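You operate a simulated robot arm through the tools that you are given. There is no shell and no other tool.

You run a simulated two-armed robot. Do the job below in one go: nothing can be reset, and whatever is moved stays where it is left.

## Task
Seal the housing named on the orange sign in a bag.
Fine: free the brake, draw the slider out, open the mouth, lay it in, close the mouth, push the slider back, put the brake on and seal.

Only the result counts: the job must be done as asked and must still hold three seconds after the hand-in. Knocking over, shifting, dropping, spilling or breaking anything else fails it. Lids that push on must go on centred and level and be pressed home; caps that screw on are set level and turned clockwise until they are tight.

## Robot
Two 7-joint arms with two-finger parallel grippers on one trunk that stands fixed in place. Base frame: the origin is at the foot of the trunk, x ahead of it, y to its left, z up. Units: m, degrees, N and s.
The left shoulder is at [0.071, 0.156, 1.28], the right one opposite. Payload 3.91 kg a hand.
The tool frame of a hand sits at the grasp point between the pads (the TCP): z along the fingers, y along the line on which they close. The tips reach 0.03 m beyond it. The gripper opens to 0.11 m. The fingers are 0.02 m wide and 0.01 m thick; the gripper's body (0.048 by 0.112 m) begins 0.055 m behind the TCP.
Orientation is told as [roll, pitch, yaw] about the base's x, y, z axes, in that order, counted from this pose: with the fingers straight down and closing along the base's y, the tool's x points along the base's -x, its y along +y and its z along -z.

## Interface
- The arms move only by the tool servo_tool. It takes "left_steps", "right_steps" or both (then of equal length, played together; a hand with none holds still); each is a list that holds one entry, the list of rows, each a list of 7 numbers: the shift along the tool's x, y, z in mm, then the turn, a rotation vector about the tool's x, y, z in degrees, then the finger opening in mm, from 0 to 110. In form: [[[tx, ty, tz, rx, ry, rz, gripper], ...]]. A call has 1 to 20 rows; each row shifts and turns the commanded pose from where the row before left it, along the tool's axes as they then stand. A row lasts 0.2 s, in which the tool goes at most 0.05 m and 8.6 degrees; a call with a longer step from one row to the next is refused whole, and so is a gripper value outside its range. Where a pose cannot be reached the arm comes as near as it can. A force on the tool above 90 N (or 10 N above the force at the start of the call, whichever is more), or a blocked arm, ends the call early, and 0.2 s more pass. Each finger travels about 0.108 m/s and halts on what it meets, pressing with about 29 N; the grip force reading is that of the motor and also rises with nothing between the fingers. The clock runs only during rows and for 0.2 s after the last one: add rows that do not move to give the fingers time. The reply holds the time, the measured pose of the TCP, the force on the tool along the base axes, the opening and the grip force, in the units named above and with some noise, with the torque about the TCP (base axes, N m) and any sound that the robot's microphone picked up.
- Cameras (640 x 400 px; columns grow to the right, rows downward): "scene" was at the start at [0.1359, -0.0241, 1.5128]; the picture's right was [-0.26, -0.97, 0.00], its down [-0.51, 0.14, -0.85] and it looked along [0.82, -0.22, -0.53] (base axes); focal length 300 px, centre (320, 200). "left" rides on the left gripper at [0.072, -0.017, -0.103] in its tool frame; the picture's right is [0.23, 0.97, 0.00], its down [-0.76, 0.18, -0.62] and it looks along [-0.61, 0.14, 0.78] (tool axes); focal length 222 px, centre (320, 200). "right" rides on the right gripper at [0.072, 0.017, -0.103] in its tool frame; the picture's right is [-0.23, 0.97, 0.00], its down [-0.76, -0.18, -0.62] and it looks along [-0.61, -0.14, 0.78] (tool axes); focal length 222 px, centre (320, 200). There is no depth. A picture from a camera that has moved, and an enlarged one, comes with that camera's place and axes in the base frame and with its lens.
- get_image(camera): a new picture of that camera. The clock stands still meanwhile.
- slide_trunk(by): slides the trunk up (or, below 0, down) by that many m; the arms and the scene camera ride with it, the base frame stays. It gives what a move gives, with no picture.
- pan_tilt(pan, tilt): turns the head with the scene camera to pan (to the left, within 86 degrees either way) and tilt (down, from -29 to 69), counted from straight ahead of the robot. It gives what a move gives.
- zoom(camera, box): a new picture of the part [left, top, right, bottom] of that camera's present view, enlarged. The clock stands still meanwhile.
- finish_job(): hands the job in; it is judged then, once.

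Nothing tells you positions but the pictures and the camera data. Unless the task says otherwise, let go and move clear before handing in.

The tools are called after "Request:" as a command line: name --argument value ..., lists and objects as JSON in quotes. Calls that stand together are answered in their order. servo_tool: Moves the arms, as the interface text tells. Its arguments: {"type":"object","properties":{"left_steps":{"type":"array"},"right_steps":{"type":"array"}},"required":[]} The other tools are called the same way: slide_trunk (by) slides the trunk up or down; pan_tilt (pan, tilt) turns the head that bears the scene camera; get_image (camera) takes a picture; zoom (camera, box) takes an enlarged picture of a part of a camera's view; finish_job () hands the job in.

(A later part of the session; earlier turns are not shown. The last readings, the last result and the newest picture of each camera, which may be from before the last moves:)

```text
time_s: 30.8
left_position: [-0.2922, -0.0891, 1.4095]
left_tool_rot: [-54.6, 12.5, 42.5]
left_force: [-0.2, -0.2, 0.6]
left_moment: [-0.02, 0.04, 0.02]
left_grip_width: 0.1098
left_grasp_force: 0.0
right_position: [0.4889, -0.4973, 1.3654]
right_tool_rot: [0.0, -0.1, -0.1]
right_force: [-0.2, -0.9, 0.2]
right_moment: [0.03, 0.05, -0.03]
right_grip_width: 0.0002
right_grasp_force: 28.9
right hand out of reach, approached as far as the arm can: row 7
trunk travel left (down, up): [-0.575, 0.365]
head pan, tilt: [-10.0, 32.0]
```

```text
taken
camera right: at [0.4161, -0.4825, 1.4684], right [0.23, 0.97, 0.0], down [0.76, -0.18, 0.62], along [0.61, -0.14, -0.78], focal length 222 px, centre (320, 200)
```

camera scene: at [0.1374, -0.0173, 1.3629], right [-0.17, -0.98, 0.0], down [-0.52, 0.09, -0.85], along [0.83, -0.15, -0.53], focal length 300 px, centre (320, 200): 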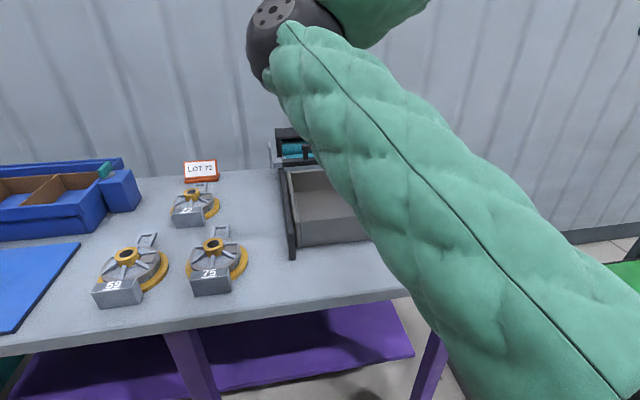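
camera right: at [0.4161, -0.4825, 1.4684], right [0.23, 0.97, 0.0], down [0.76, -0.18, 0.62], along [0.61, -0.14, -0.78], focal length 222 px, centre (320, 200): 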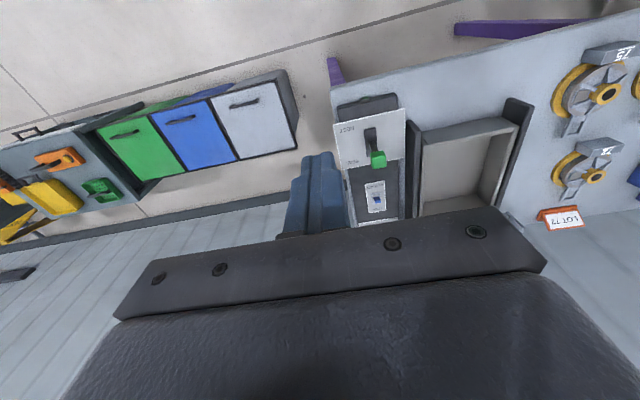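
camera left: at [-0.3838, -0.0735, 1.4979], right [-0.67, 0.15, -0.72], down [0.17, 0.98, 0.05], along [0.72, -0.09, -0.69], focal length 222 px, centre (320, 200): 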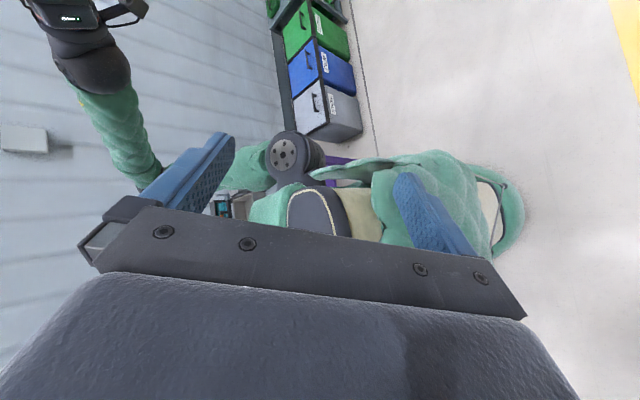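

The right hand is back in its normal pose in front, but with the elbow high and inward. I'll lower the hand and see whether the elbow comes out.

Request:
servo_tool --right_steps '[[[0, -5, 25, 0, 0, 0, 0], [0, -5, 25, 0, 0, 0, 0], [0, -5, 25, 0, 0, 0, 0], [0, -5, 25, 0, 0, 0, 0], [0, -5, 25, 0, 0, 0, 0], [0, -5, 25, 0, 0, 0, 0], [0, -5, 25, 0, 0, 0, 0], [0, -5, 25, 0, 0, 0, 0]]]'

Request:
get_image --camera "scene"

```text
time_s: 32.6
left_position: [-0.293, -0.0892, 1.4085]
left_tool_rot: [-54.7, 12.6, 42.4]
left_force: [0.4, -1.1, 0.2]
left_moment: [-0.01, -0.02, 0.04]
left_grip_width: 0.1099
left_grasp_force: 0.0
right_position: [0.4866, -0.5376, 1.1648]
right_tool_rot: [-0.1, 0.0, -0.1]
right_force: [0.0, -1.4, 0.3]
right_moment: [0.01, 0.01, -0.03]
right_grip_width: 0.0
right_grasp_force: 28.9
trunk travel left (down, up): [-0.575, 0.365]
head pan, tilt: [-10.0, 32.0]
```

```text
taken
camera scene: at [0.1376, -0.0166, 1.363], right [-0.17, -0.98, 0.0], down [-0.52, 0.09, -0.85], along [0.83, -0.15, -0.53], focal length 300 px, centre (320, 200)
```

scene: 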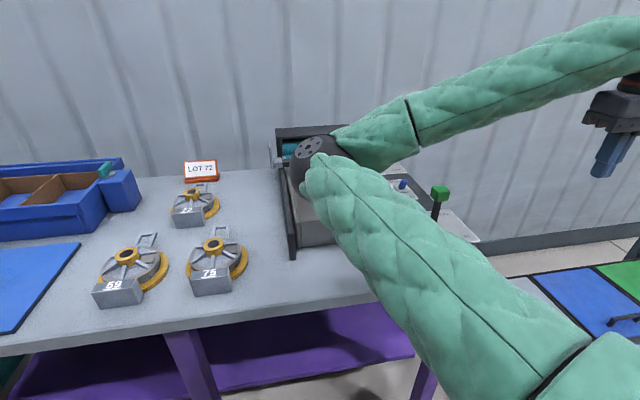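

The right arm is back in front with its elbow inward, above the tray. Before moving the left arm I'll turn the head left to see how it is folded.

Request:
pan_tilt --pan 80 --tilt 0

Request:
get_image --camera "scene"

```text
time_s: 34.3
left_position: [-0.2945, -0.0874, 1.4093]
left_tool_rot: [-54.7, 12.6, 42.5]
left_force: [0.0, 0.2, 0.4]
left_moment: [-0.01, 0.0, 0.0]
left_grip_width: 0.1099
left_grasp_force: 0.1
right_position: [0.4875, -0.537, 1.166]
right_tool_rot: [-0.1, 0.0, -0.1]
right_force: [0.3, 0.3, 1.1]
right_moment: [0.04, 0.05, 0.0]
right_grip_width: 0.0
right_grasp_force: 28.8
trunk travel left (down, up): [-0.575, 0.365]
head pan, tilt: [80.0, 0.0]
```

```text
taken
camera scene: at [0.0645, 0.0881, 1.4145], right [0.98, -0.17, 0.0], down [0.0, 0.0, -1.0], along [0.17, 0.98, 0.0], focal length 300 px, centre (320, 200)
```

scene: 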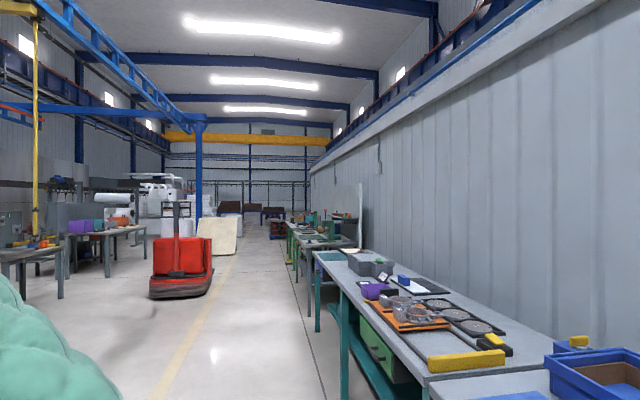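

Request:
pan_tilt --pan 86 --tilt 40

Request:
get_image --camera "scene"

```text
time_s: 35.4
left_position: [-0.2944, -0.0887, 1.4105]
left_tool_rot: [-54.8, 12.6, 42.5]
left_force: [-0.2, 0.1, 0.6]
left_moment: [0.01, 0.01, 0.04]
left_grip_width: 0.1103
left_grasp_force: 0.0
right_position: [0.4869, -0.5363, 1.1653]
right_tool_rot: [-0.2, 0.1, -0.1]
right_force: [0.2, -1.2, 0.2]
right_moment: [0.02, -0.01, 0.02]
right_grip_width: 0.0
right_grasp_force: 29.9
trunk travel left (down, up): [-0.575, 0.365]
head pan, tilt: [85.9, 40.0]
```

```text
taken
camera scene: at [0.0549, 0.0843, 1.3509], right [1.0, -0.07, 0.0], down [-0.05, -0.64, -0.77], along [0.05, 0.76, -0.64], focal length 300 px, centre (320, 200)
```

scene: 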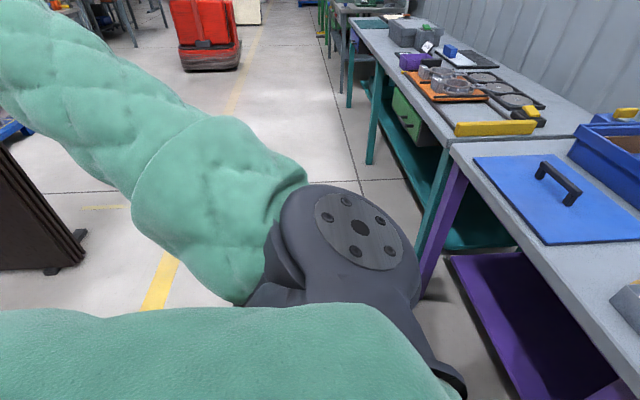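

The left upper arm goes back and to the left from the shoulder, with the forearm folded behind the body. I'll swing the left hand out to the left and then forward in small steps.

Request:
servo_tool --left_steps '[[[-15, 5, -12, -1.2, 0.2, 0.9, 110], [-19, 6, -15, -1.2, 0.2, 0.9, 110], [-19, 6, -15, -1.2, 0.2, 0.9, 110], [-19, 6, -15, -1.2, 0.2, 0.9, 110], [-19, 6, -15, -1.2, 0.2, 0.9, 110], [-19, 6, -15, -1.2, 0.2, 0.9, 110]]]'

Request:
get_image --camera "scene"

```text
time_s: 36.8
left_position: [-0.2652, 0.0548, 1.414]
left_tool_rot: [-48.3, 9.1, 38.1]
left_force: [0.2, 0.0, 0.2]
left_moment: [0.03, 0.03, 0.0]
left_grip_width: 0.1097
left_grasp_force: 0.0
right_position: [0.4872, -0.5355, 1.1653]
right_tool_rot: [-0.2, 0.0, 0.0]
right_force: [-0.2, 0.4, 0.2]
right_moment: [0.0, 0.0, 0.01]
right_grip_width: 0.0
right_grasp_force: 29.4
trunk travel left (down, up): [-0.575, 0.365]
head pan, tilt: [85.9, 40.0]
```

```text
taken
camera scene: at [0.0556, 0.0853, 1.3507], right [1.0, -0.07, 0.0], down [-0.05, -0.64, -0.77], along [0.05, 0.76, -0.64], focal length 300 px, centre (320, 200)
```

scene: 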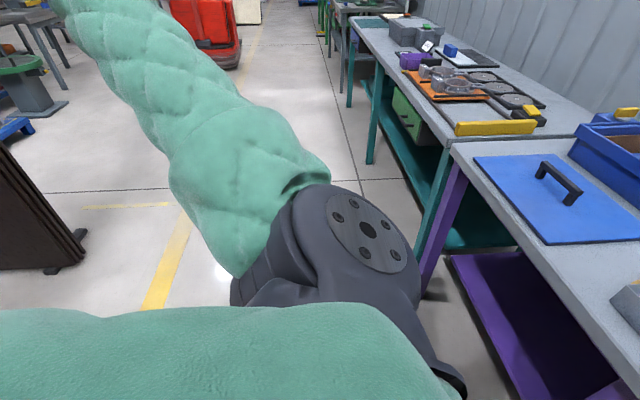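

That works well. I'll continue the leftward swing.

Request:
servo_tool --left_steps '[[[-22, 10, -16, -1.6, 0.25, 1.2, 110], [-22, 10, -16, -1.6, 0.25, 1.2, 110], [-22, 10, -16, -1.6, 0.25, 1.2, 110], [-22, 10, -16, -1.6, 0.25, 1.2, 110], [-22, 10, -16, -1.6, 0.25, 1.2, 110], [-22, 10, -16, -1.6, 0.25, 1.2, 110], [-22, 10, -16, -1.6, 0.25, 1.2, 110], [-22, 10, -16, -1.6, 0.25, 1.2, 110]]]'

Request:
get_image --camera "scene"

```text
time_s: 38.5
left_position: [-0.2001, 0.2753, 1.4328]
left_tool_rot: [-36.5, 4.1, 29.6]
left_force: [0.4, -0.2, -0.3]
left_moment: [0.01, 0.01, -0.02]
left_grip_width: 0.1101
left_grasp_force: 0.1
right_position: [0.4878, -0.5368, 1.1663]
right_tool_rot: [-0.2, 0.0, 0.0]
right_force: [-0.1, -0.7, -0.3]
right_moment: [0.01, -0.02, -0.01]
right_grip_width: 0.0
right_grasp_force: 29.1
trunk travel left (down, up): [-0.575, 0.365]
head pan, tilt: [85.9, 40.0]
```

```text
taken
camera scene: at [0.0557, 0.0854, 1.3507], right [1.0, -0.07, 0.0], down [-0.05, -0.64, -0.77], along [0.05, 0.76, -0.64], focal length 300 px, centre (320, 200)
```

scene: 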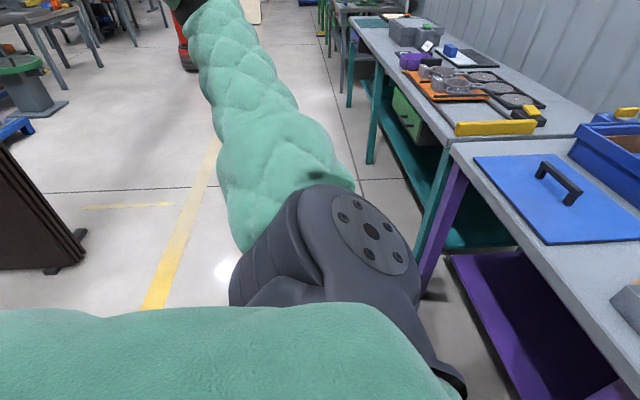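

The left upper arm now points straight out to the left. Next I'll carry the hand forward.

Request:
servo_tool --left_steps '[[[-31, 2, 0, -1.9, 0.3, 1.5, 110], [-31, 2, 0, -1.9, 0.3, 1.5, 110], [-31, 2, 0, -1.9, 0.3, 1.5, 110], [-31, 2, 0, -1.9, 0.3, 1.5, 110], [-31, 2, 0, -1.9, 0.3, 1.5, 110], [-31, 2, 0, -1.9, 0.3, 1.5, 110], [-31, 2, 0, -1.9, 0.3, 1.5, 110], [-31, 2, 0, -1.9, 0.3, 1.5, 110], [-31, 2, 0, -1.9, 0.3, 1.5, 110], [-31, 2, 0, -1.9, 0.3, 1.5, 110]]]'

Request:
get_image --camera "scene"

```text
time_s: 41.0
left_position: [0.1139, 0.3806, 1.421]
left_tool_rot: [-13.8, 2.7, 13.3]
left_force: [0.7, 0.7, -0.6]
left_moment: [-0.07, 0.06, 0.01]
left_grip_width: 0.1103
left_grasp_force: 0.0
left hand out of reach, approached as far as the arm can: row 8, 9
right_position: [0.489, -0.5328, 1.1668]
right_tool_rot: [-0.3, 0.1, -0.1]
right_force: [0.4, 0.5, 1.1]
right_moment: [-0.07, 0.05, -0.03]
right_grip_width: 0.0
right_grasp_force: 29.3
trunk travel left (down, up): [-0.575, 0.365]
head pan, tilt: [85.9, 40.0]
stopped in row 10 (left hand): the arm was blocked; the commanded pose is now the measured one
```

```text
taken
camera scene: at [0.0579, 0.0884, 1.3502], right [1.0, -0.07, 0.0], down [-0.05, -0.64, -0.76], along [0.05, 0.76, -0.65], focal length 300 px, centre (320, 200)
```

scene: 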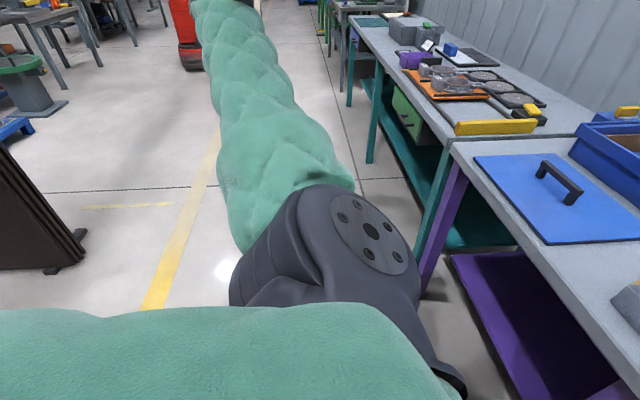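

The left hand came too close to the body and was stopped, gently. I'll move it outward and down first.

Request:
pan_tilt --pan 60 --tilt 10

Request:
servo_tool --left_steps '[[[-10, 20, 5, 0, 0, 0, 110], [-15, 28, 10, 0, 0, 0, 110], [-15, 28, 10, 0, 0, 0, 110], [-15, 28, 10, 0, 0, 0, 110], [-15, 28, 10, 0, 0, 0, 110]]]'

Request:
get_image --camera "scene"

Request:
get_image --camera "left"

```text
time_s: 41.9
left_position: [0.1108, 0.3767, 1.4224]
left_tool_rot: [-13.7, 2.6, 13.2]
left_force: [-1.4, 0.9, 0.3]
left_moment: [0.04, -0.02, 0.0]
left_grip_width: 0.11
left_grasp_force: 0.2
right_position: [0.4868, -0.5364, 1.1656]
right_tool_rot: [-0.2, 0.0, -0.1]
right_force: [-0.7, 0.6, -0.1]
right_moment: [0.03, -0.01, -0.01]
right_grip_width: 0.0
right_grasp_force: 29.2
trunk travel left (down, up): [-0.575, 0.365]
head pan, tilt: [60.0, 10.0]
```

```text
time_s: 43.1
left_position: [0.1491, 0.5078, 1.3454]
left_tool_rot: [-13.7, 2.5, 13.3]
left_force: [-0.4, 0.5, -0.3]
left_moment: [0.0, 0.01, 0.01]
left_grip_width: 0.1099
left_grasp_force: 0.0
right_position: [0.4869, -0.5361, 1.1652]
right_tool_rot: [-0.2, 0.0, -0.1]
right_force: [-1.0, 0.1, -0.4]
right_moment: [0.03, -0.03, -0.05]
right_grip_width: 0.0
right_grasp_force: 28.8
trunk travel left (down, up): [-0.575, 0.365]
head pan, tilt: [60.0, 10.0]
```

```text
taken
camera scene: at [0.0957, 0.081, 1.3984], right [0.87, -0.5, 0.0], down [-0.09, -0.15, -0.98], along [0.49, 0.85, -0.17], focal length 300 px, centre (320, 200)
```

scene: 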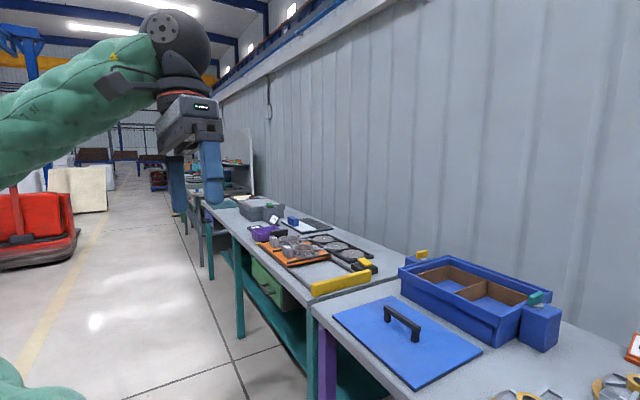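

```text
taken
camera left: at [0.0798, 0.4988, 1.4526], right [-0.45, 0.87, -0.22], down [0.69, 0.49, 0.53], along [0.57, 0.09, -0.82], focal length 222 px, centre (320, 200)
```

left: 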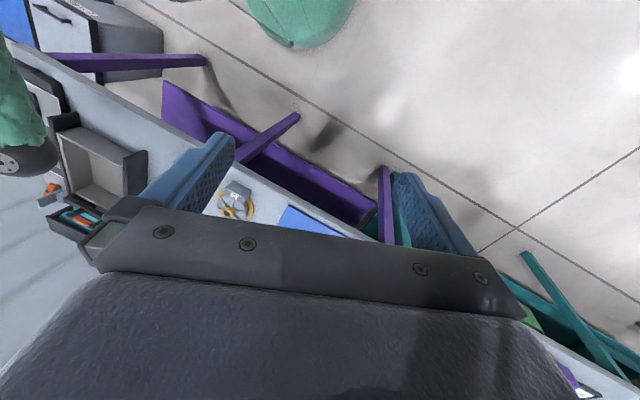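

The left arm is out in front-left now. I'll bring it forward and level the hand.

Request:
servo_tool --left_steps '[[[-32, -13, 14, -1.4, -0.1, 1.35, 110], [-32, -13, 14, -1.4, -0.1, 1.35, 110], [-32, -13, 14, -1.4, -0.1, 1.35, 110], [-33, -12, 14, -1.4, -0.1, 1.35, 110], [-33, -12, 14, -1.4, -0.1, 1.35, 110], [-33, -12, 13, -1.4, -0.1, 1.35, 110], [-34, -11, 13, -1.4, -0.1, 1.35, 110], [-34, -11, 13, -1.4, -0.1, 1.35, 110], [-34, -11, 13, -1.4, -0.1, 1.35, 110], [-34, -10, 13, -1.4, -0.1, 1.35, 110]]]'

Request:
pan_tilt --pan 0 --tilt 25

Request:
get_image --camera "scene"

Request:
get_image --camera "left"

```text
time_s: 45.3
left_position: [0.4946, 0.4141, 1.2239]
left_tool_rot: [0.3, -0.3, 0.0]
left_force: [1.7, -1.0, -4.9]
left_moment: [0.04, 0.14, 0.03]
left_grip_width: 0.11
left_grasp_force: 0.1
right_position: [0.4878, -0.5383, 1.1646]
right_tool_rot: [-0.1, 0.0, -0.2]
right_force: [0.1, -0.2, 0.2]
right_moment: [0.04, -0.04, 0.01]
right_grip_width: 0.0
right_grasp_force: 28.1
trunk travel left (down, up): [-0.575, 0.365]
head pan, tilt: [60.0, 10.0]
```

```text
time_s: 46.6
left_position: [0.4913, 0.4143, 1.2289]
left_tool_rot: [0.3, -1.0, 0.1]
left_force: [0.2, -0.7, 0.4]
left_moment: [0.0, -0.04, -0.04]
left_grip_width: 0.11
left_grasp_force: 0.2
right_position: [0.4861, -0.5369, 1.1657]
right_tool_rot: [-0.1, 0.0, -0.1]
right_force: [-0.3, 1.0, -0.3]
right_moment: [0.0, -0.01, -0.03]
right_grip_width: 0.0
right_grasp_force: 29.4
trunk travel left (down, up): [-0.575, 0.365]
head pan, tilt: [0.0, 25.0]
```

```text
taken
camera scene: at [0.141, -0.0004, 1.3742], right [0.0, -1.0, 0.0], down [-0.42, 0.0, -0.91], along [0.91, 0.0, -0.42], focal length 300 px, centre (320, 200)
```

scene: 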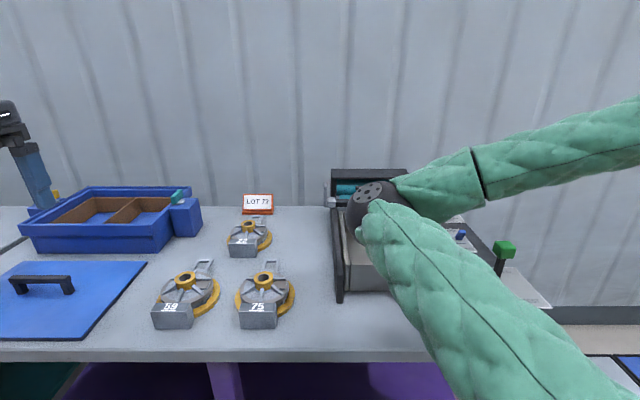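

```text
taken
camera left: at [0.4156, 0.3974, 1.3306], right [-0.23, 0.97, 0.0], down [0.75, 0.18, 0.64], along [0.62, 0.14, -0.77], focal length 222 px, centre (320, 200)
```

left: 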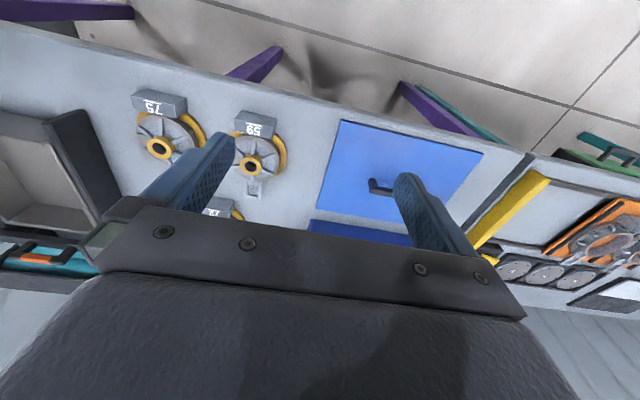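

Both arms are back in front in normal hand poses, and the table looks untouched. I'll test whether the right arm, elbow inward, can still work over the console by moving it above the blue toggle.

Request:
servo_tool --right_steps '[[[-30, 8, 0, 0, 0, 0, 0], [-30, 8, 0, 0, 0, 0, 0], [-30, 8, 0, 0, 0, 0, 0], [-30, 8, 0, 0, 0, 0, 0], [-30, 8, 0, 0, 0, 0, 0], [-30, 8, 0, 0, 0, 0, 0], [-30, 8, 0, 0, 0, 0, 0], [-30, 8, 0, 0, 0, 0, 0], [-30, 8, 0, 0, 0, 0, 0], [-20, 8, 0, 0, 0, 0, 0]]]'

Request:
pan_tilt --pan -15 --tilt 32

Request:
get_image --camera "scene"

Request:
get_image --camera "right"

```text
time_s: 48.8
left_position: [0.4927, 0.4159, 1.2225]
left_tool_rot: [0.1, 0.0, 0.0]
left_force: [-0.5, -0.3, 0.2]
left_moment: [0.02, -0.01, 0.04]
left_grip_width: 0.11
left_grasp_force: 0.1
right_position: [0.7809, -0.4663, 1.1649]
right_tool_rot: [-0.1, 0.1, -0.3]
right_force: [0.0, -0.4, 0.7]
right_moment: [0.0, 0.01, 0.03]
right_grip_width: 0.0002
right_grasp_force: 29.0
right hand out of reach, approached as far as the arm can: row 5, 6
trunk travel left (down, up): [-0.575, 0.365]
head pan, tilt: [0.0, 25.0]
```

```text
time_s: 49.6
left_position: [0.4937, 0.4155, 1.222]
left_tool_rot: [0.1, -0.1, 0.0]
left_force: [0.7, -0.1, 1.1]
left_moment: [0.01, 0.0, 0.03]
left_grip_width: 0.1102
left_grasp_force: 0.0
right_position: [0.7801, -0.4663, 1.1658]
right_tool_rot: [-0.1, 0.0, -0.1]
right_force: [-0.2, 0.8, 0.5]
right_moment: [0.0, 0.02, -0.02]
right_grip_width: 0.0
right_grasp_force: 29.1
trunk travel left (down, up): [-0.575, 0.365]
head pan, tilt: [-15.0, 32.0]
```

```text
taken
camera scene: at [0.1359, -0.0234, 1.363], right [-0.26, -0.97, 0.0], down [-0.51, 0.14, -0.85], along [0.82, -0.22, -0.53], focal length 300 px, centre (320, 200)
```

scene: 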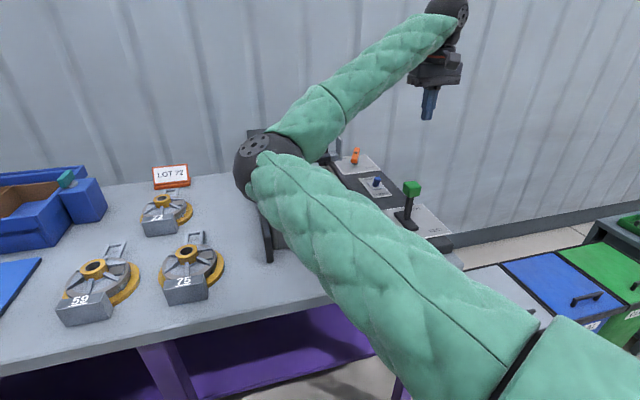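

```text
taken
camera right: at [0.7081, -0.45, 1.269], right [0.23, 0.97, 0.0], down [0.76, -0.18, 0.62], along [0.61, -0.14, -0.78], focal length 222 px, centre (320, 200)
```

right: 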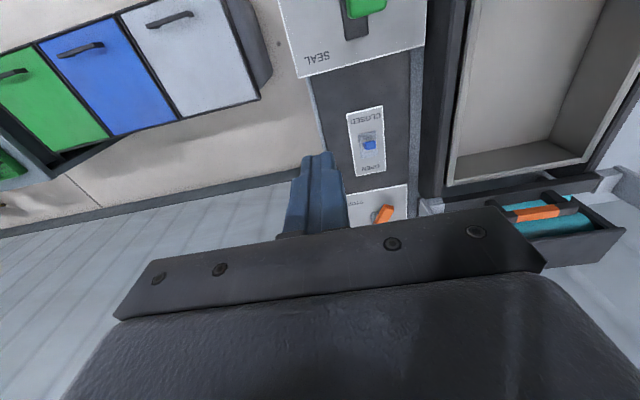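

The right arm works here. I'll check the brake angle and all three controls closely.

Request:
zoom --camera "right" --box '[330, 90, 450, 230]'

Request:
zoom --camera "scene" --box '[320, 130, 440, 240]'

Request:
zoom --camera "right" --box '[270, 0, 440, 100]'

```text
2.86 times, centred on (390, 160) of right
camera zoom: at [0.7081, -0.45, 1.269], right [0.23, 0.97, 0.0], down [0.76, -0.18, 0.62], along [0.61, -0.14, -0.78], focal length 635 px, centre (120, 314)
```

zoom: 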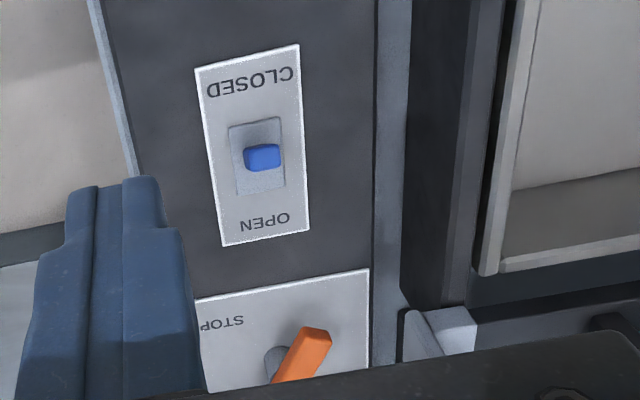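

```text
3.64 times, centred on (380, 185) of scene
camera zoom: at [0.1359, -0.0234, 1.363], right [-0.26, -0.97, 0.0], down [-0.51, 0.14, -0.85], along [0.82, -0.22, -0.53], focal length 1091 px, centre (102, 254)
```

zoom: 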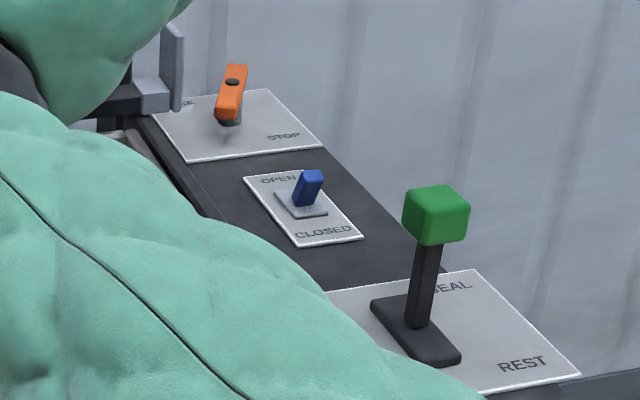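

```text
3.76 times, centred on (355, 50) of right
camera zoom: at [0.7081, -0.45, 1.269], right [0.23, 0.97, 0.0], down [0.76, -0.18, 0.62], along [0.61, -0.14, -0.78], focal length 836 px, centre (188, 765)
```

zoom: 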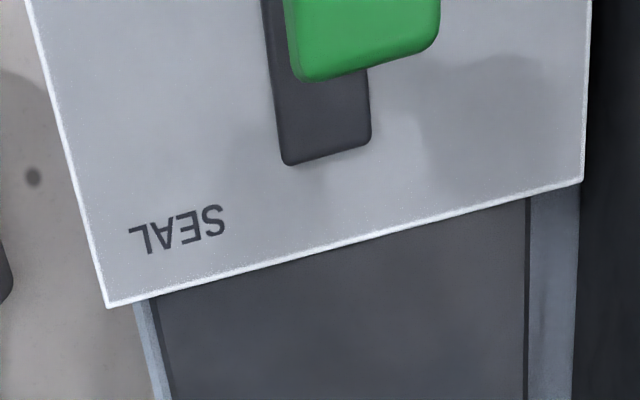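

The brake bar sits at about 66°: its near end is near [1.019, -0.384]. It needs to be fully lengthwise for FREE. I'll straddle that end with open fingers, hand tilted forward so the arm stays well bent, and close them to bring it parallel to the console.

Request:
servo_tool --right_steps '[[[-25, 15, 5, 0, -7.5, 0, 30], [-25, 15, 5, 0, -7.5, 0, 60], [-25, 15, 5, 0, -7.5, 0, 90], [-25, 15, 5, 0, -7.5, 0, 110], [0, 0, 0, 0, 0, 0, 110]]]'

Request:
get_image --camera "right"

Request:
get_image --camera "scene"

```text
time_s: 50.8
left_position: [0.4928, 0.4156, 1.2222]
left_tool_rot: [0.3, -0.1, 0.0]
left_force: [-0.1, -0.3, 1.1]
left_moment: [0.0, -0.04, 0.0]
left_grip_width: 0.1099
left_grasp_force: 0.1
right_position: [0.8815, -0.4071, 1.1641]
right_tool_rot: [-0.1, -30.1, -0.1]
right_force: [-0.5, -0.8, -0.3]
right_moment: [0.0, -0.04, 0.05]
right_grip_width: 0.1101
right_grasp_force: 0.0
trunk travel left (down, up): [-0.575, 0.365]
head pan, tilt: [-15.0, 32.0]
```

```text
taken
camera right: at [0.7666, -0.3908, 1.218], right [0.2, 0.97, 0.11], down [0.35, -0.18, 0.92], along [0.92, -0.14, -0.37], focal length 222 px, centre (320, 200)
```

right: 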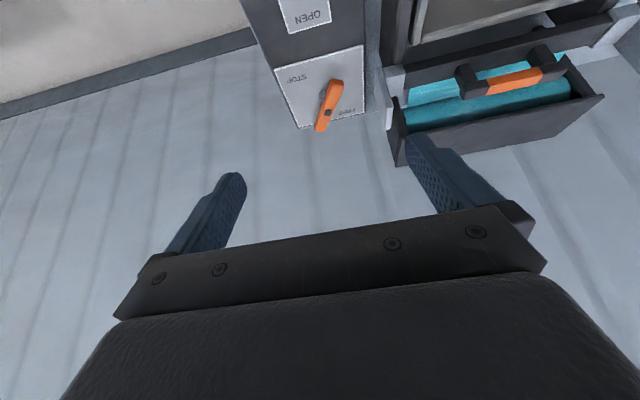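

```text
taken
camera scene: at [0.1356, -0.0237, 1.363], right [-0.26, -0.97, 0.0], down [-0.51, 0.14, -0.85], along [0.82, -0.22, -0.53], focal length 300 px, centre (320, 200)
```

scene: 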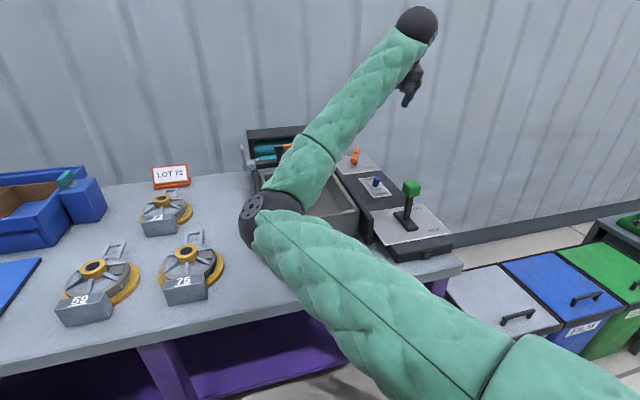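

The right elbow now hangs low over the tray, and lowering the hand would bring it lower. Raising the trunk by 0.2 m gives it clearance.

Request:
slide_trunk --by 0.2

Request:
servo_tool --right_steps '[[[0, 0, 25, 0, 0, 0, 110], [0, 0, 25, 0, 0, 0, 110], [0, 0, 25, 0, 0, 0, 110], [0, 0, 25, 0, 0, 0, 110], [12, 0, 20, 0, 0, 0, 110], [12, 0, 20, 0, 0, 0, 110], [0, 0, 0, 0, 0, 0, 110]]]'

Request:
get_image --camera "scene"

Request:
get_image --camera "right"

```text
time_s: 52.9
left_position: [0.4934, 0.4156, 1.422]
left_tool_rot: [0.2, -0.1, 0.0]
left_force: [0.2, 0.6, 0.4]
left_moment: [0.01, -0.02, 0.0]
left_grip_width: 0.1102
left_grasp_force: 0.0
right_position: [0.8805, -0.4063, 1.3641]
right_tool_rot: [-0.2, -30.0, -0.1]
right_force: [0.4, 0.1, -0.1]
right_moment: [-0.01, 0.0, 0.03]
right_grip_width: 0.1101
right_grasp_force: 0.1
trunk travel left (down, up): [-0.775, 0.165]
head pan, tilt: [-15.0, 32.0]
```

```text
time_s: 54.5
left_position: [0.4932, 0.4161, 1.4213]
left_tool_rot: [0.3, -0.1, 0.0]
left_force: [1.1, -0.4, 0.1]
left_moment: [-0.04, 0.01, 0.0]
left_grip_width: 0.1099
left_grasp_force: 0.0
right_position: [0.9299, -0.4067, 1.2315]
right_tool_rot: [-0.2, -30.0, -0.1]
right_force: [0.5, 0.1, -0.4]
right_moment: [0.0, 0.01, 0.02]
right_grip_width: 0.11
right_grasp_force: 0.1
trunk travel left (down, up): [-0.775, 0.165]
head pan, tilt: [-15.0, 32.0]
```

```text
taken
camera scene: at [0.1359, -0.0233, 1.563], right [-0.26, -0.97, 0.0], down [-0.51, 0.14, -0.85], along [0.82, -0.22, -0.53], focal length 300 px, centre (320, 200)
```

scene: 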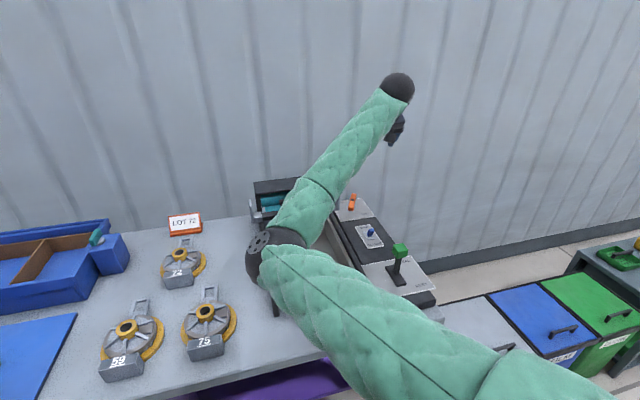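

```text
taken
camera right: at [0.8158, -0.3905, 1.2843], right [0.2, 0.97, 0.11], down [0.35, -0.18, 0.92], along [0.92, -0.15, -0.37], focal length 222 px, centre (320, 200)
```

right: 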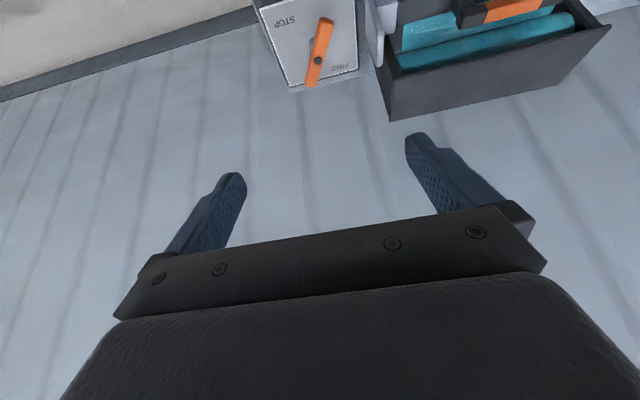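

The elbow is clear now, at about z = 1.2. I'll descend toward the brake in two stages, checking it on the way.

Request:
servo_tool --right_steps '[[[6.8, 0, 28.5, 0, 0, 0, 110], [6.8, 0, 28.5, 0, 0, 0, 110], [6.8, 0, 28.5, 0, 0, 0, 110], [6.8, 0, 28.5, 0, 0, 0, 110], [6.8, 0, 28.5, 0, 0, 0, 110], [0, 0, 0, 0, 0, 0, 110]]]'

Request:
get_image --camera "scene"

Request:
get_image --camera "right"

Request:
get_image --camera "left"

```text
time_s: 55.9
left_position: [0.4922, 0.4162, 1.4219]
left_tool_rot: [0.2, -0.2, -0.1]
left_force: [-1.4, 0.0, -0.2]
left_moment: [0.01, 0.01, -0.01]
left_grip_width: 0.1099
left_grasp_force: 0.1
right_position: [0.9726, -0.4078, 1.0912]
right_tool_rot: [-0.2, -30.0, -0.2]
right_force: [0.6, 0.5, -0.5]
right_moment: [-0.03, 0.02, -0.02]
right_grip_width: 0.1097
right_grasp_force: 0.0
trunk travel left (down, up): [-0.775, 0.165]
head pan, tilt: [-15.0, 32.0]
```

```text
taken
camera scene: at [0.1357, -0.0233, 1.563], right [-0.26, -0.97, 0.0], down [-0.51, 0.14, -0.85], along [0.82, -0.22, -0.53], focal length 300 px, centre (320, 200)
```

scene: 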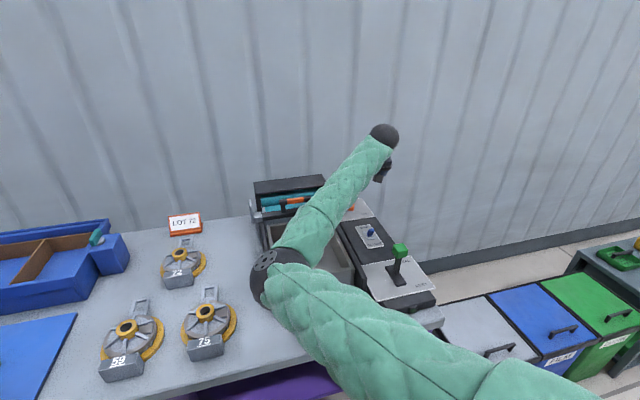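

```text
taken
camera right: at [0.8576, -0.392, 1.1448], right [0.2, 0.97, 0.11], down [0.35, -0.18, 0.92], along [0.92, -0.14, -0.37], focal length 222 px, centre (320, 200)
```

right: 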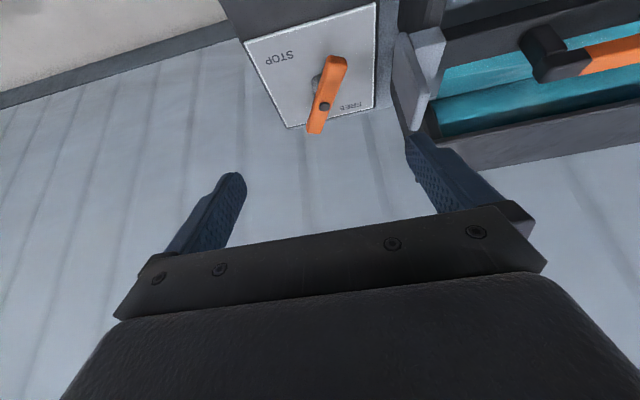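

```text
taken
camera left: at [0.4191, 0.3977, 1.5251], right [-0.23, 0.97, 0.0], down [0.76, 0.18, 0.63], along [0.61, 0.14, -0.78], focal length 222 px, centre (320, 200)
```

left: 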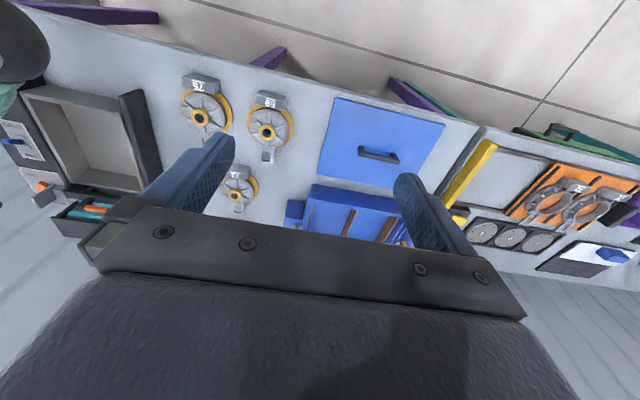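

The elbow is still well clear. Before the last descent I'll check the gap between the left-hand finger and the slider's end plate.

Request:
zoom --camera "right" --box '[240, 0, 480, 170]'

```text
2.35 times, centred on (360, 85) of right
camera zoom: at [0.8576, -0.392, 1.1448], right [0.2, 0.97, 0.11], down [0.35, -0.18, 0.92], along [0.92, -0.14, -0.37], focal length 523 px, centre (226, 471)
```

zoom: 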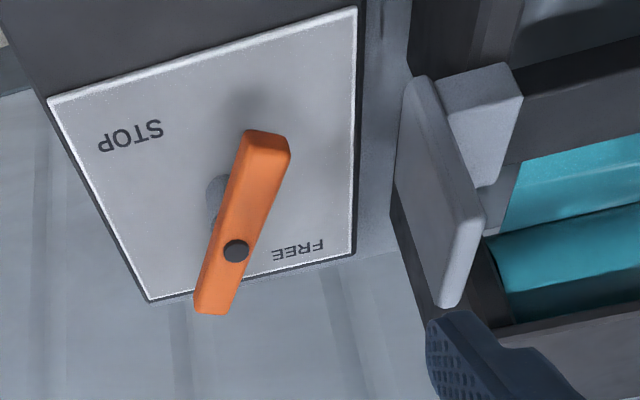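

The finger will pass about 15 mm clear of the slider's end plate. I'll descend around the bar's near end.

Request:
servo_tool --right_steps '[[[3.5, 0, 19, 0, 0, 0, 110], [3.5, 0, 19, 0, 0, 0, 110], [3.5, 0, 19, 0, 0, 0, 110], [3.5, 0, 19, 0, 0, 0, 110], [3.5, 0, 19, 0, 0, 0, 110], [3.5, 0, 19, 0, 0, 0, 110], [3.5, 0, 19, 0, 0, 0, 110], [3.5, 0, 19, 0, 0, 0, 110], [0, 0, 0, 0, 0, 0, 110]]]'

Request:
get_image --camera "right"

Request:
get_image --camera "scene"

```text
time_s: 57.9
left_position: [0.4926, 0.4156, 1.4219]
left_tool_rot: [0.2, -0.1, 0.0]
left_force: [0.7, -0.2, -0.4]
left_moment: [0.0, 0.0, 0.0]
left_grip_width: 0.1101
left_grasp_force: 0.1
right_position: [1.0226, -0.4095, 0.947]
right_tool_rot: [-0.3, -29.9, -0.1]
right_force: [-0.2, -0.3, 0.2]
right_moment: [0.01, 0.0, -0.01]
right_grip_width: 0.11
right_grasp_force: 0.1
trunk travel left (down, up): [-0.775, 0.165]
head pan, tilt: [-15.0, 32.0]
```

```text
taken
camera right: at [0.909, -0.3929, 0.9991], right [0.2, 0.97, 0.11], down [0.35, -0.18, 0.92], along [0.92, -0.14, -0.37], focal length 222 px, centre (320, 200)
```

right: 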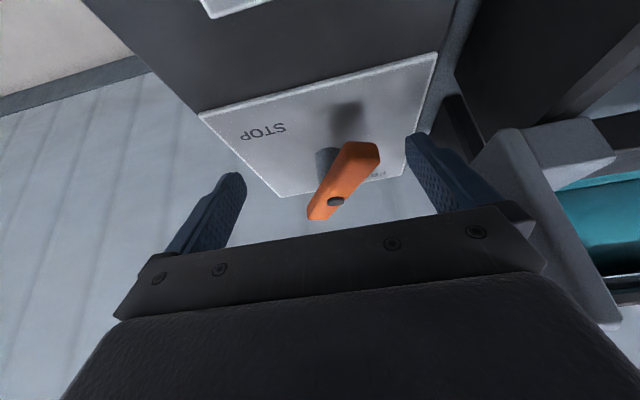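

```text
taken
camera scene: at [0.1357, -0.0232, 1.563], right [-0.26, -0.97, 0.0], down [-0.51, 0.14, -0.85], along [0.82, -0.22, -0.53], focal length 300 px, centre (320, 200)
```

scene: 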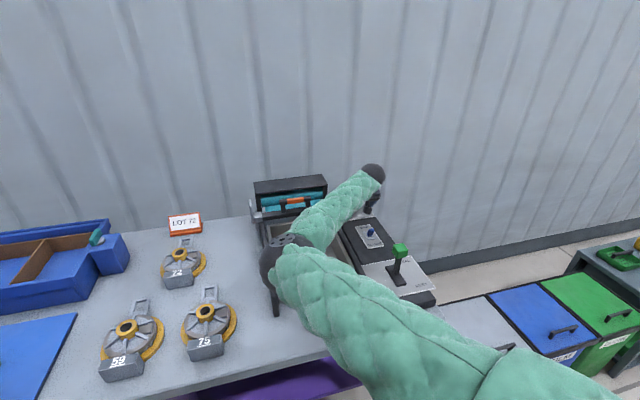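

The fingers straddle the bar's near end cleanly. I'll close them gradually to swing it parallel.

Request:
servo_tool --right_steps '[[[0, 0, 0, 0, 0, 0, 85], [0, 0, 0, 0, 0, 0, 65], [0, 0, 0, 0, 0, 0, 50], [0, 0, 0, 0, 0, 0, 38], [0, 0, 0, 0, 0, 0, 30], [0, 0, 0, 0, 0, 0, 24], [0, 0, 0, 0, 0, 0, 20], [0, 0, 0, 0, 0, 0, 18]]]'

Request:
get_image --camera "right"

Request:
zoom --camera "right" --box '[180, 40, 460, 240]'

```text
time_s: 59.7
left_position: [0.4929, 0.4165, 1.4219]
left_tool_rot: [0.0, -0.1, 0.0]
left_force: [0.2, 0.6, 0.4]
left_moment: [-0.05, -0.01, 0.05]
left_grip_width: 0.1099
left_grasp_force: 0.1
right_position: [1.0226, -0.4059, 0.9463]
right_tool_rot: [-0.2, -29.9, 0.0]
right_force: [-1.0, 14.8, -0.5]
right_moment: [0.36, 0.16, 0.28]
right_grip_width: 0.0252
right_grasp_force: 7.3
trunk travel left (down, up): [-0.775, 0.165]
head pan, tilt: [-15.0, 32.0]
```

```text
taken
camera right: at [0.9095, -0.3906, 0.9992], right [0.2, 0.97, 0.11], down [0.35, -0.18, 0.92], along [0.92, -0.14, -0.37], focal length 222 px, centre (320, 200)
```

right: 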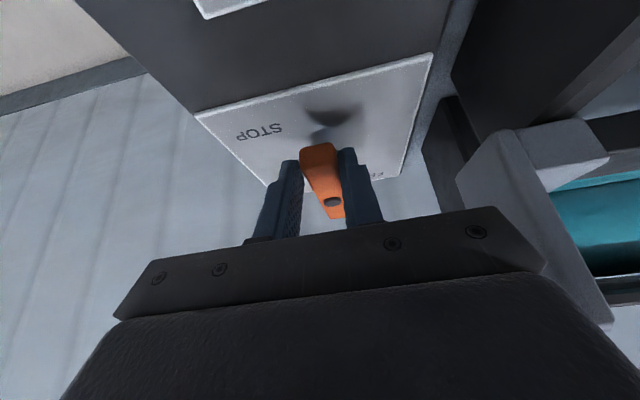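

```text
2.00 times, centred on (320, 140) of right
camera zoom: at [0.9095, -0.3906, 0.9992], right [0.2, 0.97, 0.11], down [0.35, -0.18, 0.92], along [0.92, -0.14, -0.37], focal length 444 px, centre (320, 320)
```

zoom: 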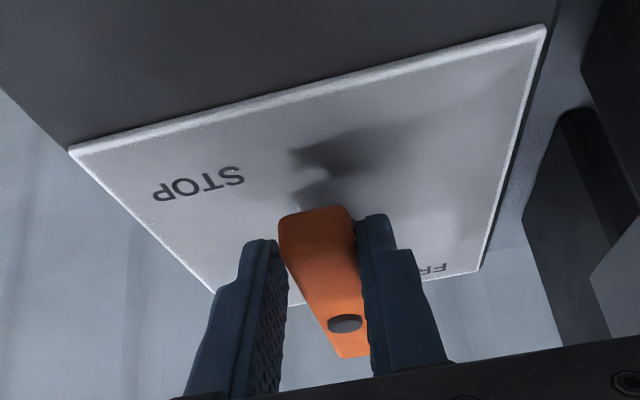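

The bar is now parallel to the console and resists further turning, so it's at its FREE stop. I'll open the fingers and back straight out.

Request:
servo_tool --right_steps '[[[0, 0, 0, 0, 0, 0, 50], [0, 0, 0, 0, 0, 0, 75], [-3, 0, -19, 0, 0, 0, 80], [-3, 0, -25, 0, 0, 0, 80], [-3, 0, -30, 0, 0, 0, 80], [-3, 0, -30, 0, 0, 0, 80], [0, 0, -30, 0, 0, 0, 80], [0, 0, 0, 0, 0, 0, 80]]]'

Request:
zoom --camera "right" --box '[240, 0, 480, 170]'

Request:
get_image --camera "scene"

```text
time_s: 61.5
left_position: [0.4936, 0.4163, 1.4222]
left_tool_rot: [0.2, 0.0, 0.0]
left_force: [0.3, 0.8, 0.1]
left_moment: [-0.03, -0.01, 0.0]
left_grip_width: 0.11
left_grasp_force: 0.0
right_position: [0.9675, -0.4082, 1.0659]
right_tool_rot: [-0.2, -29.9, -0.2]
right_force: [0.6, -0.2, -0.9]
right_moment: [-0.02, -0.03, 0.03]
right_grip_width: 0.0801
right_grasp_force: 0.1
trunk travel left (down, up): [-0.775, 0.165]
head pan, tilt: [-15.0, 32.0]
```

```text
2.35 times, centred on (360, 85) of right
camera zoom: at [0.8536, -0.3917, 1.1195], right [0.2, 0.97, 0.11], down [0.35, -0.18, 0.92], along [0.92, -0.14, -0.37], focal length 523 px, centre (226, 471)
```

zoom: 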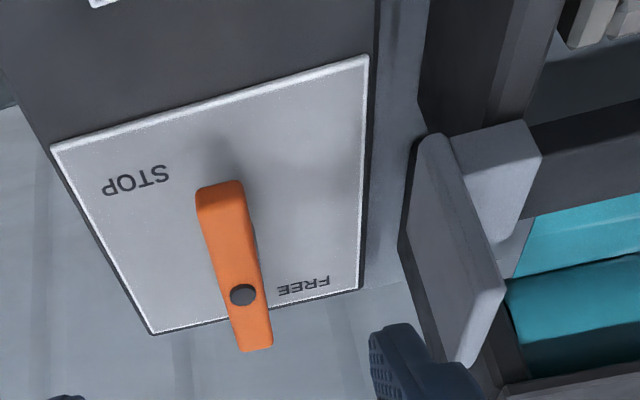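

```text
taken
camera scene: at [0.1365, -0.0235, 1.5629], right [-0.26, -0.97, 0.0], down [-0.51, 0.14, -0.85], along [0.82, -0.22, -0.53], focal length 300 px, centre (320, 200)
```

scene: 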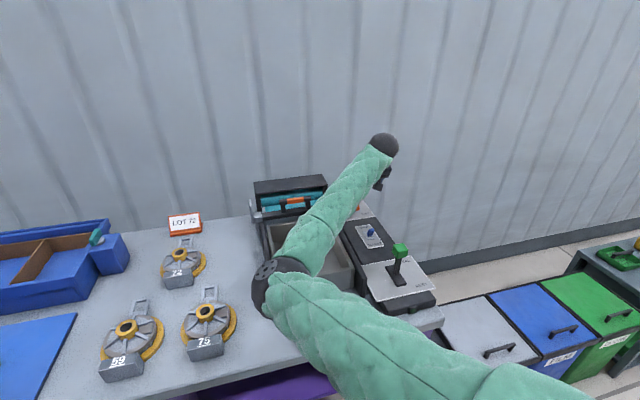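

The bar is lengthwise, so the brake is FREE. Next I'll close the right fingers, lift clear, and move over the slider handle for a close look.

Request:
servo_tool --right_steps '[[[0, 0, -30, 0, 0, 0, 50], [0, 0, -30, 0, 0, 0, 20], [0, 0, -30, 0, 0, 0, 0], [0, 30, 0, 0, 0, 0, 0], [0, 30, 0, 0, 0, 0, 0], [0, 30, 0, 0, 0, 0, 0], [0, 30, 0, 0, 0, 0, 0], [0, 30, 0, 0, 0, 0, 0], [0, 30, 0, 0, 0, 0, 0], [0, 30, 0, 0, 0, 0, 0], [0, 26, 0, 0, 0, 0, 0], [0, 0, 0, 0, 0, 0, 0]]]'

Request:
get_image --camera "right"

Request:
get_image --camera "scene"

```text
time_s: 64.3
left_position: [0.4933, 0.4147, 1.4222]
left_tool_rot: [0.0, -0.1, 0.0]
left_force: [-0.1, 0.1, -0.8]
left_moment: [0.03, 0.02, 0.01]
left_grip_width: 0.1101
left_grasp_force: 0.2
right_position: [0.9382, -0.2089, 1.2191]
right_tool_rot: [-1.3, -35.1, -1.8]
right_force: [-0.5, -0.3, 0.1]
right_moment: [0.02, 0.04, -0.02]
right_grip_width: 0.0
right_grasp_force: 29.3
trunk travel left (down, up): [-0.775, 0.165]
head pan, tilt: [-15.0, 32.0]
stopped in row 12 (right hand): the arm was blocked; the commanded pose is now the measured one
```

```text
taken
camera right: at [0.8204, -0.1873, 1.2618], right [0.23, 0.97, 0.11], down [0.26, -0.17, 0.95], along [0.94, -0.19, -0.29], focal length 222 px, centre (320, 200)
```

right: 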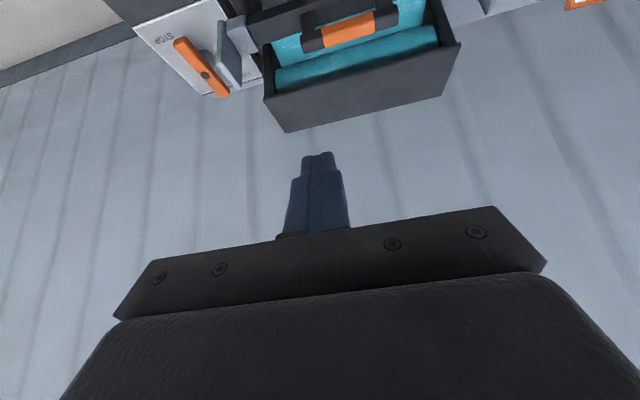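

```text
taken
camera scene: at [0.1358, -0.0233, 1.563], right [-0.26, -0.97, 0.0], down [-0.51, 0.14, -0.85], along [0.82, -0.22, -0.53], focal length 300 px, centre (320, 200)
```

scene: 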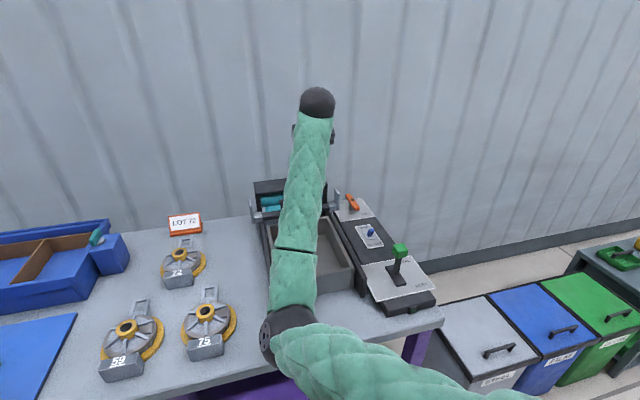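

The right arm hits a joint limit reaching that far left with its elbow inward, so the left arm should work the slider. I'll retreat the right hand to the right and park it high, out of the way.

Request:
servo_tool --right_steps '[[[0, -25, 0, 0, 0, 0, 0], [0, -30, 0, 0, 0, 0, 0], [0, -30, 0, 0, 0, 0, 0], [0, -30, 0, 0, 0, 0, 0], [0, -30, 0, 0, 0, 0, 0], [0, -30, 0, 0, 0, 0, 0], [0, -30, 0, 0, 0, 0, 0]]]'

Request:
servo_tool --right_steps '[[[24, -15, -27, 0, 4, 0, 0], [24, -15, -27, 0, 4, 0, 0], [24, -15, -27, 0, 4, 0, 0], [24, -15, -27, 0, 4, 0, 0], [24, -15, -27, 0, 4, 0, 0], [24, -15, -27, 0, 4, 0, 0], [24, -15, -25, 0, 4, 0, 0], [24, -15, -25, 0, 4, 0, 0], [24, -15, -20, 0, 3, 0, 0], [0, 0, 0, 0, 0, 0, 0]]]'

Request:
get_image --camera "scene"

Request:
get_image --camera "left"

```text
time_s: 65.9
left_position: [0.4926, 0.4147, 1.4217]
left_tool_rot: [0.2, 0.0, 0.1]
left_force: [-0.7, -0.5, 0.2]
left_moment: [0.0, -0.01, 0.0]
left_grip_width: 0.11
left_grasp_force: 0.0
right_position: [0.9292, -0.4089, 1.2182]
right_tool_rot: [-1.0, -34.9, -1.6]
right_force: [-0.8, 0.4, 0.3]
right_moment: [0.04, 0.0, 0.02]
right_grip_width: 0.0
right_grasp_force: 28.9
trunk travel left (down, up): [-0.775, 0.165]
head pan, tilt: [-15.0, 32.0]
```

```text
time_s: 68.1
left_position: [0.4926, 0.4157, 1.4219]
left_tool_rot: [0.2, -0.2, 0.0]
left_force: [0.2, -0.3, 0.2]
left_moment: [0.01, 0.0, -0.01]
left_grip_width: 0.11
left_grasp_force: 0.1
right_position: [0.6454, -0.5304, 1.3675]
right_tool_rot: [-0.9, 0.3, -2.3]
right_force: [-0.1, 0.6, 1.2]
right_moment: [0.0, 0.01, -0.03]
right_grip_width: 0.0
right_grasp_force: 29.0
trunk travel left (down, up): [-0.775, 0.165]
head pan, tilt: [-15.0, 32.0]
```

```text
taken
camera scene: at [0.1366, -0.0233, 1.5629], right [-0.26, -0.97, 0.0], down [-0.51, 0.14, -0.85], along [0.82, -0.22, -0.53], focal length 300 px, centre (320, 200)
```

scene: 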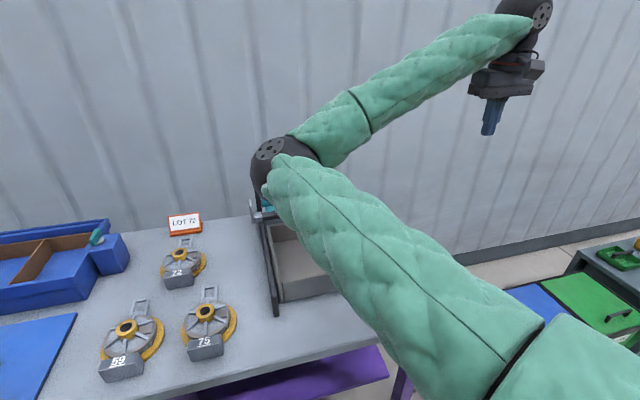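

```text
taken
camera left: at [0.42, 0.3977, 1.5248], right [-0.23, 0.97, 0.0], down [0.76, 0.18, 0.62], along [0.61, 0.14, -0.78], focal length 222 px, centre (320, 200)
```

left: 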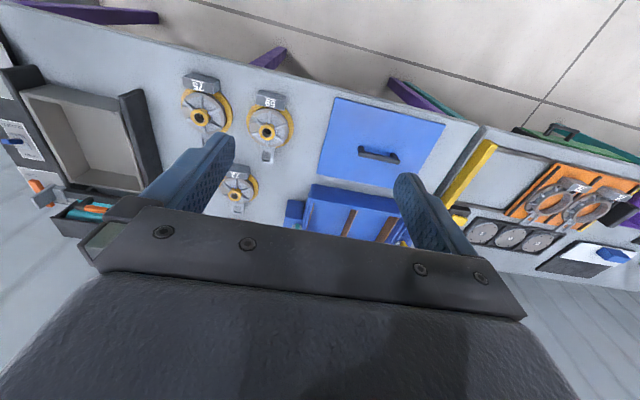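

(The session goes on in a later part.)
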